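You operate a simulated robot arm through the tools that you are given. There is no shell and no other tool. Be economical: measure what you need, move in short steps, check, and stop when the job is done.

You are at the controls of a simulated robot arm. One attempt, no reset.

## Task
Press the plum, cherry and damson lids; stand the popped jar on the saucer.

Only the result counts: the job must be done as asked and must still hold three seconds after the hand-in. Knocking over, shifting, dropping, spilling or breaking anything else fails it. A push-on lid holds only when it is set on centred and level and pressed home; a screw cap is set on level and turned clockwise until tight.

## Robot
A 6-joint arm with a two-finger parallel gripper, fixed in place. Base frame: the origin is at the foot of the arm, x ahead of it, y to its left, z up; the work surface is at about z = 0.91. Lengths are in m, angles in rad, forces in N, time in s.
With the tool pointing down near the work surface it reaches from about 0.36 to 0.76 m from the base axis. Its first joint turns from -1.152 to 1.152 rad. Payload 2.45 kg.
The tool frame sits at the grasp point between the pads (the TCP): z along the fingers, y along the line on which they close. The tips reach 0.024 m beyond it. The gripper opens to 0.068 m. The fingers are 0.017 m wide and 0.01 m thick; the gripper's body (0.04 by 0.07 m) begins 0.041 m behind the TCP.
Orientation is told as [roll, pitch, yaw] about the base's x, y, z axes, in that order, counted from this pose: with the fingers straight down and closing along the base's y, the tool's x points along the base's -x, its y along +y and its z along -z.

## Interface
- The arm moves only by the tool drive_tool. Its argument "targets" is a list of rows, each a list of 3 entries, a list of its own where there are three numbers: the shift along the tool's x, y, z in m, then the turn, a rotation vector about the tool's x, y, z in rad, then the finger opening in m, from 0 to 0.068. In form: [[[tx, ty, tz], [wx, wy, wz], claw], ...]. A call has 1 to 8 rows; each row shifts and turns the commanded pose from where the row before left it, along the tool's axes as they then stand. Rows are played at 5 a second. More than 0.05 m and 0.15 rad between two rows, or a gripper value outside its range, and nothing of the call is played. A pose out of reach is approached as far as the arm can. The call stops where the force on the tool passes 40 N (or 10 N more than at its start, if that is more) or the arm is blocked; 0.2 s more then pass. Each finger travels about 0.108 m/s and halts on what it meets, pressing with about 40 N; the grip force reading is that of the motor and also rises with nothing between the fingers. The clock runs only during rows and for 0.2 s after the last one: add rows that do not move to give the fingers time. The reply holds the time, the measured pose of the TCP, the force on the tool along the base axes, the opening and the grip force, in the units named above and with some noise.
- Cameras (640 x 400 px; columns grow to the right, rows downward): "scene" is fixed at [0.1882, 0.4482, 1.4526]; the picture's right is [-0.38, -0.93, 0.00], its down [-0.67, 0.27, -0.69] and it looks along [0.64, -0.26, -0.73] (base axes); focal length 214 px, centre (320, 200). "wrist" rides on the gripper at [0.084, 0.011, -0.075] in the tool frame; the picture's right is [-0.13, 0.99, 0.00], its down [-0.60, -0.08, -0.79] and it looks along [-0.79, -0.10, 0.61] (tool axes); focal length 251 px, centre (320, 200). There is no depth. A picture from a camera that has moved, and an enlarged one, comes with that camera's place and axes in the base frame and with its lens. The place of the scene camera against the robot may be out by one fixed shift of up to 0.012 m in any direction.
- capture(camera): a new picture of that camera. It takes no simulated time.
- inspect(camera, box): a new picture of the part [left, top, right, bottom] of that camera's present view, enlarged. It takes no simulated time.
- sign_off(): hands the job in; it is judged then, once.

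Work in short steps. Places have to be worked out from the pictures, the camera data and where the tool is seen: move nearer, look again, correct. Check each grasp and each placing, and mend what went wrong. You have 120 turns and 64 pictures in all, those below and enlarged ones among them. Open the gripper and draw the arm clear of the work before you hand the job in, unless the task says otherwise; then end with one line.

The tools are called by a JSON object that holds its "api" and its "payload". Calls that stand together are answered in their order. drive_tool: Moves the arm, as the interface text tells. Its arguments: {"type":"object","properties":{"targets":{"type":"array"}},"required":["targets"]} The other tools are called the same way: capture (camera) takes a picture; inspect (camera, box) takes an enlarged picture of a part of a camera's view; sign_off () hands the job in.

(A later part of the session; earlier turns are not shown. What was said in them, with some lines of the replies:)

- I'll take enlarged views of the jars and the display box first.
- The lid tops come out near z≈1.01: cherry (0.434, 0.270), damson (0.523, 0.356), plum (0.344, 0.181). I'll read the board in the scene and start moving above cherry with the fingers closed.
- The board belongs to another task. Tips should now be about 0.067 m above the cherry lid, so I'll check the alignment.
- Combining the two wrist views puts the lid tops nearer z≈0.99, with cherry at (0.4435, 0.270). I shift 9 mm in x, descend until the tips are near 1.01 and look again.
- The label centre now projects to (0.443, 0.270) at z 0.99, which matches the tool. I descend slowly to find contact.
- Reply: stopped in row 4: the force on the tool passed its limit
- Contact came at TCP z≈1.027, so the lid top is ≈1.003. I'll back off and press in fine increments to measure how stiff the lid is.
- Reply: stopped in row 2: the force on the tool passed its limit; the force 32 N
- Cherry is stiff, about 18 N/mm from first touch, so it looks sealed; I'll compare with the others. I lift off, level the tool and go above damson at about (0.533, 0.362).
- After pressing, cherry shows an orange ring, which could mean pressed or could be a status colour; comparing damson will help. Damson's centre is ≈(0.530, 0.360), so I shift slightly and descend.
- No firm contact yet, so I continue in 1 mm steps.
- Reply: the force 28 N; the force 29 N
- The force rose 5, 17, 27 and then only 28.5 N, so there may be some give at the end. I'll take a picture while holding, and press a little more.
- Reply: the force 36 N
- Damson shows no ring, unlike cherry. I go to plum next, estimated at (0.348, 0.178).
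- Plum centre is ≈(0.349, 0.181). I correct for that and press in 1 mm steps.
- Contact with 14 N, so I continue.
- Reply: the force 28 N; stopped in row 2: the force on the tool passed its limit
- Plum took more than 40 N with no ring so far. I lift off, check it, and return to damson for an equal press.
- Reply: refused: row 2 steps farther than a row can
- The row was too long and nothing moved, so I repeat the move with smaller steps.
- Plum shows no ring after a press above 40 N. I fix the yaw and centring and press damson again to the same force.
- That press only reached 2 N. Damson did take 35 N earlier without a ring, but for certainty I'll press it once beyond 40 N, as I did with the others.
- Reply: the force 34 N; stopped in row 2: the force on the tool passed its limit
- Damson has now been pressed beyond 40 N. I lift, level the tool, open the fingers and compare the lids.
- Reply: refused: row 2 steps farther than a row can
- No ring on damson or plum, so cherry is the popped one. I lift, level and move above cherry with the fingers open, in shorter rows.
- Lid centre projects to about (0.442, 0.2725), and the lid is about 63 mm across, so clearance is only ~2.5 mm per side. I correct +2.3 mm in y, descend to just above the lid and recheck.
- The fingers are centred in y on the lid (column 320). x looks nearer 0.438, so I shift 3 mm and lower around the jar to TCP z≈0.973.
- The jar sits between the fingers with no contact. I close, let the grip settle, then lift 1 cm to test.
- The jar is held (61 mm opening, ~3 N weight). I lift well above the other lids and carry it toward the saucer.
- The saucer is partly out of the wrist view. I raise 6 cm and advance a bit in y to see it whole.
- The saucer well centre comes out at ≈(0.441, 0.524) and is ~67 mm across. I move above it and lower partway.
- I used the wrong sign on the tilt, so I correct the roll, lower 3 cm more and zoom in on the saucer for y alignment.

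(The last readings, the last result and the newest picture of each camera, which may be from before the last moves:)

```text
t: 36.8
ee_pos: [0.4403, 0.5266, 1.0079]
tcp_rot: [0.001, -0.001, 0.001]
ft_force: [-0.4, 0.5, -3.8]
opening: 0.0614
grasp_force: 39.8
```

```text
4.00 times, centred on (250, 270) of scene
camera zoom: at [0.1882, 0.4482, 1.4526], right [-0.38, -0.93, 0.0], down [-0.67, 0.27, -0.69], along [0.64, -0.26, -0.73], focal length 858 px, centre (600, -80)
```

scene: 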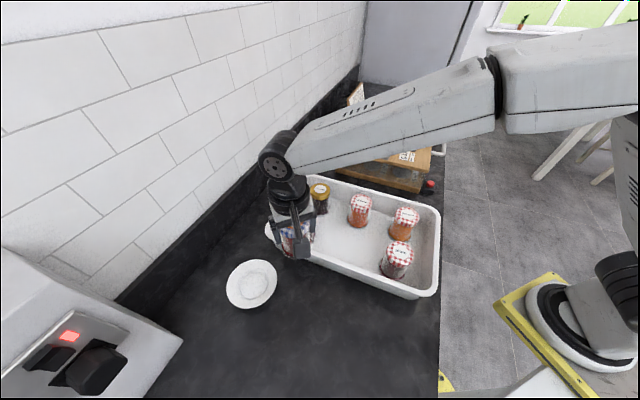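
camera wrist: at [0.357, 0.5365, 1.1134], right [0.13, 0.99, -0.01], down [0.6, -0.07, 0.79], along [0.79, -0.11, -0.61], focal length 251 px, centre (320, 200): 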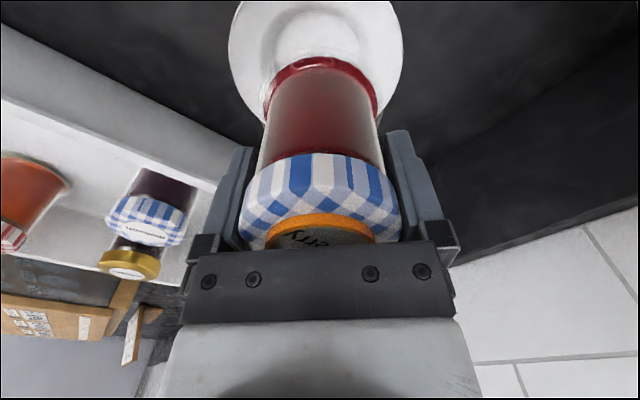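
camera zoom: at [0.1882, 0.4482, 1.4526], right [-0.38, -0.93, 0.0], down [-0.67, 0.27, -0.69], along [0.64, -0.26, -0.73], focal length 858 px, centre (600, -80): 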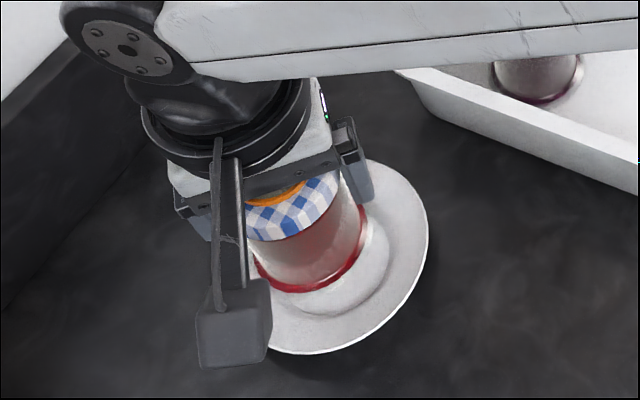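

Relative to the jar base, the saucer centre sits about 5 mm to −y and slightly +x. I correct, lower 2 cm and look again.

{"api": "drive_tool", "payload": {"targets": [[[-0.002, -0.0053, 0.01], [0, 0, 0], 0.04], [[0, 0, 0.01], [0, 0, 0], 0.04], [[0, 0, 0], [0, 0, 0], 0.04]]}}

{"api": "inspect", "payload": {"camera": "wrist", "box": [200, 0, 440, 150]}}

{"api": "inspect", "payload": {"camera": "scene", "box": [190, 220, 310, 320]}}

```text
t: 37.6
ee_pos: [0.4436, 0.5203, 0.9868]
tcp_rot: [0.005, 0.0, 0.0]
ft_force: [-0.3, 0.6, -2.8]
opening: 0.0611
grasp_force: 40.3
```

```text
2.67 times, centred on (320, 75) of wrist
camera zoom: at [0.36, 0.5312, 1.0637], right [0.13, 0.99, 0.0], down [0.6, -0.08, 0.79], along [0.79, -0.1, -0.61], focal length 670 px, centre (320, 533)
```

zoom: 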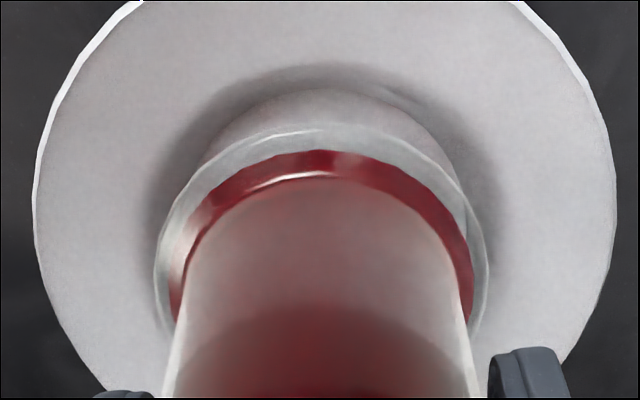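

```text
4.00 times, centred on (250, 270) of scene
camera zoom: at [0.1882, 0.4482, 1.4526], right [-0.38, -0.93, 0.0], down [-0.67, 0.27, -0.69], along [0.64, -0.26, -0.73], focal length 858 px, centre (600, -80)
```

zoom: 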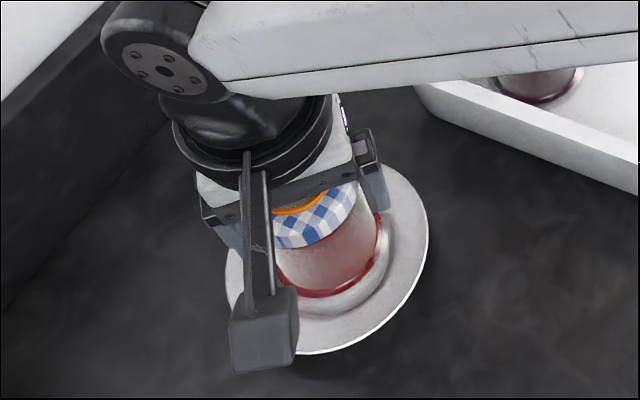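

Alignment is now within about 1 mm in both directions. I fix the small roll and lower gently until contact.

{"api": "drive_tool", "payload": {"targets": [[[0, 0.001, 0.005], [0.004, 0, 0], 0.04], [[0, 0, 0.004], [0, 0, 0], 0.04], [[0, 0, 0], [0, 0, 0], 0.04]]}}

{"api": "drive_tool", "payload": {"targets": [[[0, 0, 0.002], [0, 0, 0], 0.04], [[0, 0, 0], [0, 0, 0], 0.04]]}}

{"api": "inspect", "payload": {"camera": "wrist", "box": [200, 0, 440, 150]}}

```text
t: 38.4
ee_pos: [0.442, 0.5203, 0.9801]
tcp_rot: [-0.002, -0.002, 0.001]
ft_force: [-0.9, -1.0, 0.4]
opening: 0.0612
grasp_force: 39.8
```

```text
t: 39.0
ee_pos: [0.4434, 0.5211, 0.9798]
tcp_rot: [0.0, 0.0, 0.0]
ft_force: [-7.2, -4.6, 14.3]
opening: 0.0613
grasp_force: 39.6
```

```text
2.67 times, centred on (320, 75) of wrist
camera zoom: at [0.3591, 0.5328, 1.0549], right [0.13, 0.99, 0.0], down [0.6, -0.08, 0.79], along [0.79, -0.1, -0.61], focal length 670 px, centre (320, 533)
```

zoom: 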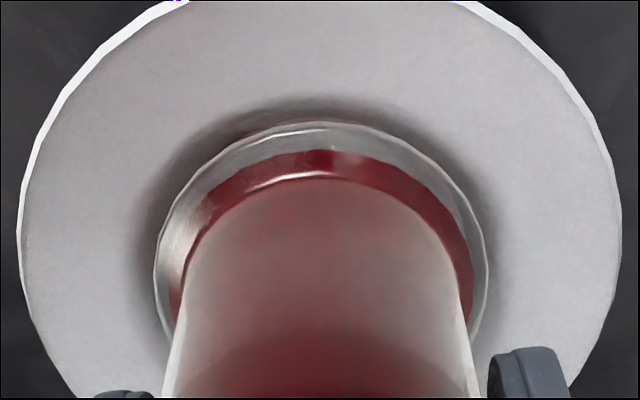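

The jar base is touching and concentric with the well (14 N). I ease up 1 mm and check the force before releasing.

{"api": "drive_tool", "payload": {"targets": [[[0, 0, -0.0012], [0, 0, 0], 0.04], [[0, 0, 0], [0, 0, 0], 0.04]]}}

```text
t: 39.6
ee_pos: [0.4422, 0.5218, 0.9792]
tcp_rot: [-0.001, -0.003, -0.002]
ft_force: [-6.2, 0.4, 16.1]
opening: 0.0612
grasp_force: 39.8
```

Still loaded, so I ease up a little more.

{"api": "drive_tool", "payload": {"targets": [[[0, 0, -0.0008], [0, 0, 0], 0.04], [[0, 0, 0], [0, 0, 0], 0.04]]}}

```text
t: 40.2
ee_pos: [0.4429, 0.521, 0.9799]
tcp_rot: [0.002, 0.001, 0.0]
ft_force: [-4.1, 6.6, 12.9]
opening: 0.0611
grasp_force: 40.4
```

{"api": "drive_tool", "payload": {"targets": [[[0, 0, -0.0008], [0, 0, 0], 0.04], [[0, 0, 0], [0, 0, 0], 0.04]]}}

{"api": "inspect", "payload": {"camera": "wrist", "box": [200, 0, 440, 150]}}

```text
t: 40.8
ee_pos: [0.4425, 0.5203, 0.9789]
tcp_rot: [-0.005, 0.001, 0.0]
ft_force: [-4.0, 4.5, 9.5]
opening: 0.0611
grasp_force: 39.8
```

```text
2.67 times, centred on (320, 75) of wrist
camera zoom: at [0.3594, 0.5322, 1.0547], right [0.13, 0.99, 0.0], down [0.61, -0.08, 0.79], along [0.79, -0.1, -0.61], focal length 670 px, centre (320, 533)
```

zoom: 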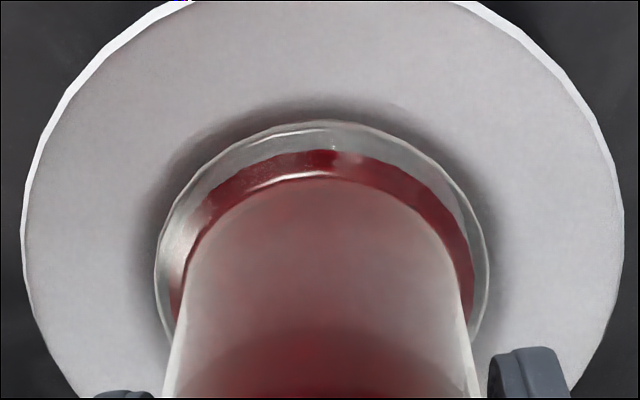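

The jar is seated and only lightly loaded. I open the fingers in place.

{"api": "drive_tool", "payload": {"targets": [[[0, 0, 0], [0, 0, 0], 0.063], [[0, 0, 0], [0, 0, 0], 0.068], [[0, 0, 0], [0, 0, 0], 0.068]]}}

{"api": "capture", "payload": {"camera": "wrist"}}

```text
t: 41.6
ee_pos: [0.4428, 0.5204, 0.9792]
tcp_rot: [-0.004, 0.002, 0.001]
ft_force: [-0.1, 0.2, -0.4]
opening: 0.0678
grasp_force: 0.1
```

```text
22 pictures are left
camera wrist: at [0.3597, 0.5323, 1.0546], right [0.13, 0.99, 0.0], down [0.6, -0.08, 0.79], along [0.79, -0.1, -0.61], focal length 251 px, centre (320, 200)
```

wrist: 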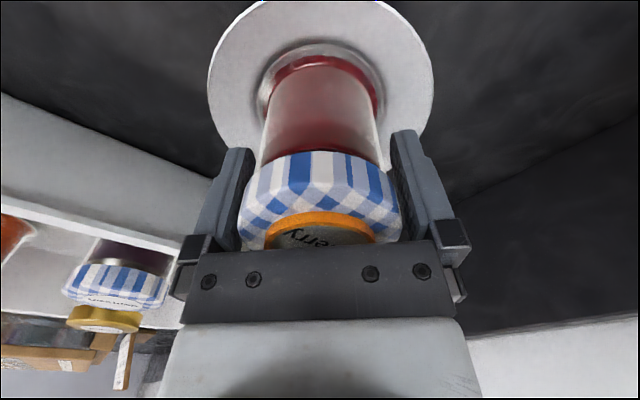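

The jar stands free with gaps on both sides. I rise straight up and clear.

{"api": "drive_tool", "payload": {"targets": [[[0, 0, -0.01], [0, 0, 0], 0.068], [[0, 0, -0.015], [0, 0, 0], 0.068], [[0, 0, -0.025], [0, 0, 0], 0.068], [[0, 0, -0.04], [0, 0, 0], 0.068], [[0, 0, -0.045], [0, 0, 0], 0.068], [[0.03, -0.03, -0.02], [0, 0, 0], 0.068], [[0, -0.045, 0], [0, 0, 0], 0.068], [[0, -0.045, 0], [0, 0, 0], 0.068]]}}

{"api": "capture", "payload": {"camera": "scene"}}

{"api": "inspect", "payload": {"camera": "scene", "box": [190, 200, 310, 320]}}

```text
t: 43.4
ee_pos: [0.4101, 0.3997, 1.1357]
tcp_rot: [-0.002, -0.001, 0.001]
ft_force: [0.4, -0.3, -0.2]
opening: 0.068
grasp_force: 0.1
```

```text
21 pictures are left
```

scene: 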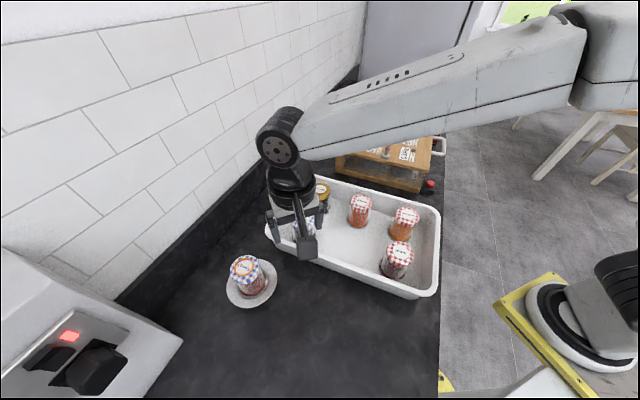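

```text
3.33 times, centred on (250, 260) of scene
camera zoom: at [0.1882, 0.4482, 1.4526], right [-0.38, -0.93, 0.0], down [-0.67, 0.27, -0.69], along [0.64, -0.26, -0.73], focal length 715 px, centre (553, 0)
```

zoom: 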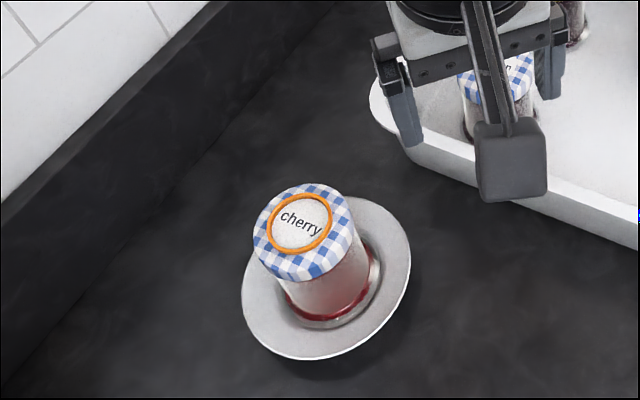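

Cherry stands upright and centred on the saucer. I pull the arm clear and do a last check on the tray.

{"api": "drive_tool", "payload": {"targets": [[[0, -0.02, -0.04], [0, 0, 0], 0.068], [[0.01, -0.04, -0.02], [0, 0, 0], 0.068], [[0.01, -0.045, 0], [0, 0, 0], 0.068], [[0.01, -0.045, 0], [0, 0, 0], 0.068], [[0, -0.04, 0], [0, 0, 0], 0.068], [[0, 0, 0], [0, 0, 0], 0.068]]}}

{"api": "inspect", "payload": {"camera": "scene", "box": [210, 160, 450, 310]}}

```text
t: 44.8
ee_pos: [0.3859, 0.2118, 1.195]
tcp_rot: [-0.003, 0.003, 0.0]
ft_force: [-0.2, -0.1, -1.2]
opening: 0.0678
grasp_force: 0.1
```

```text
2.67 times, centred on (330, 235) of scene
camera zoom: at [0.1882, 0.4482, 1.4526], right [-0.38, -0.93, 0.0], down [-0.67, 0.27, -0.69], along [0.64, -0.26, -0.73], focal length 572 px, centre (293, 107)
```

zoom: 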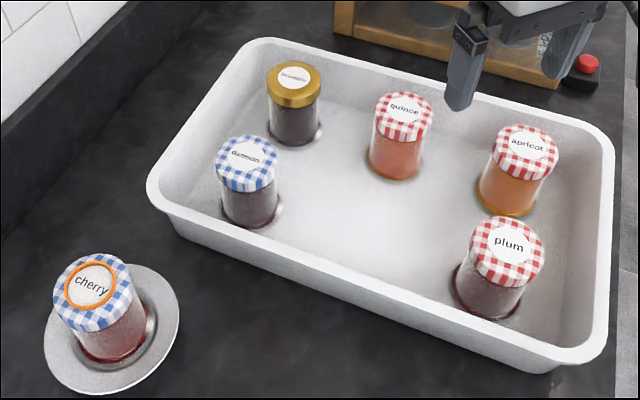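

All the other jars are in place, cherry is on the saucer and the gripper is open and clear, so I hand in.

{"api": "sign_off", "payload": {}}

```text
The job is handed in.
```

I pressed the plum, cherry and damson lids; only cherry's showed an orange ring, which I took to mean it had popped, and it now stands upright on the saucer.
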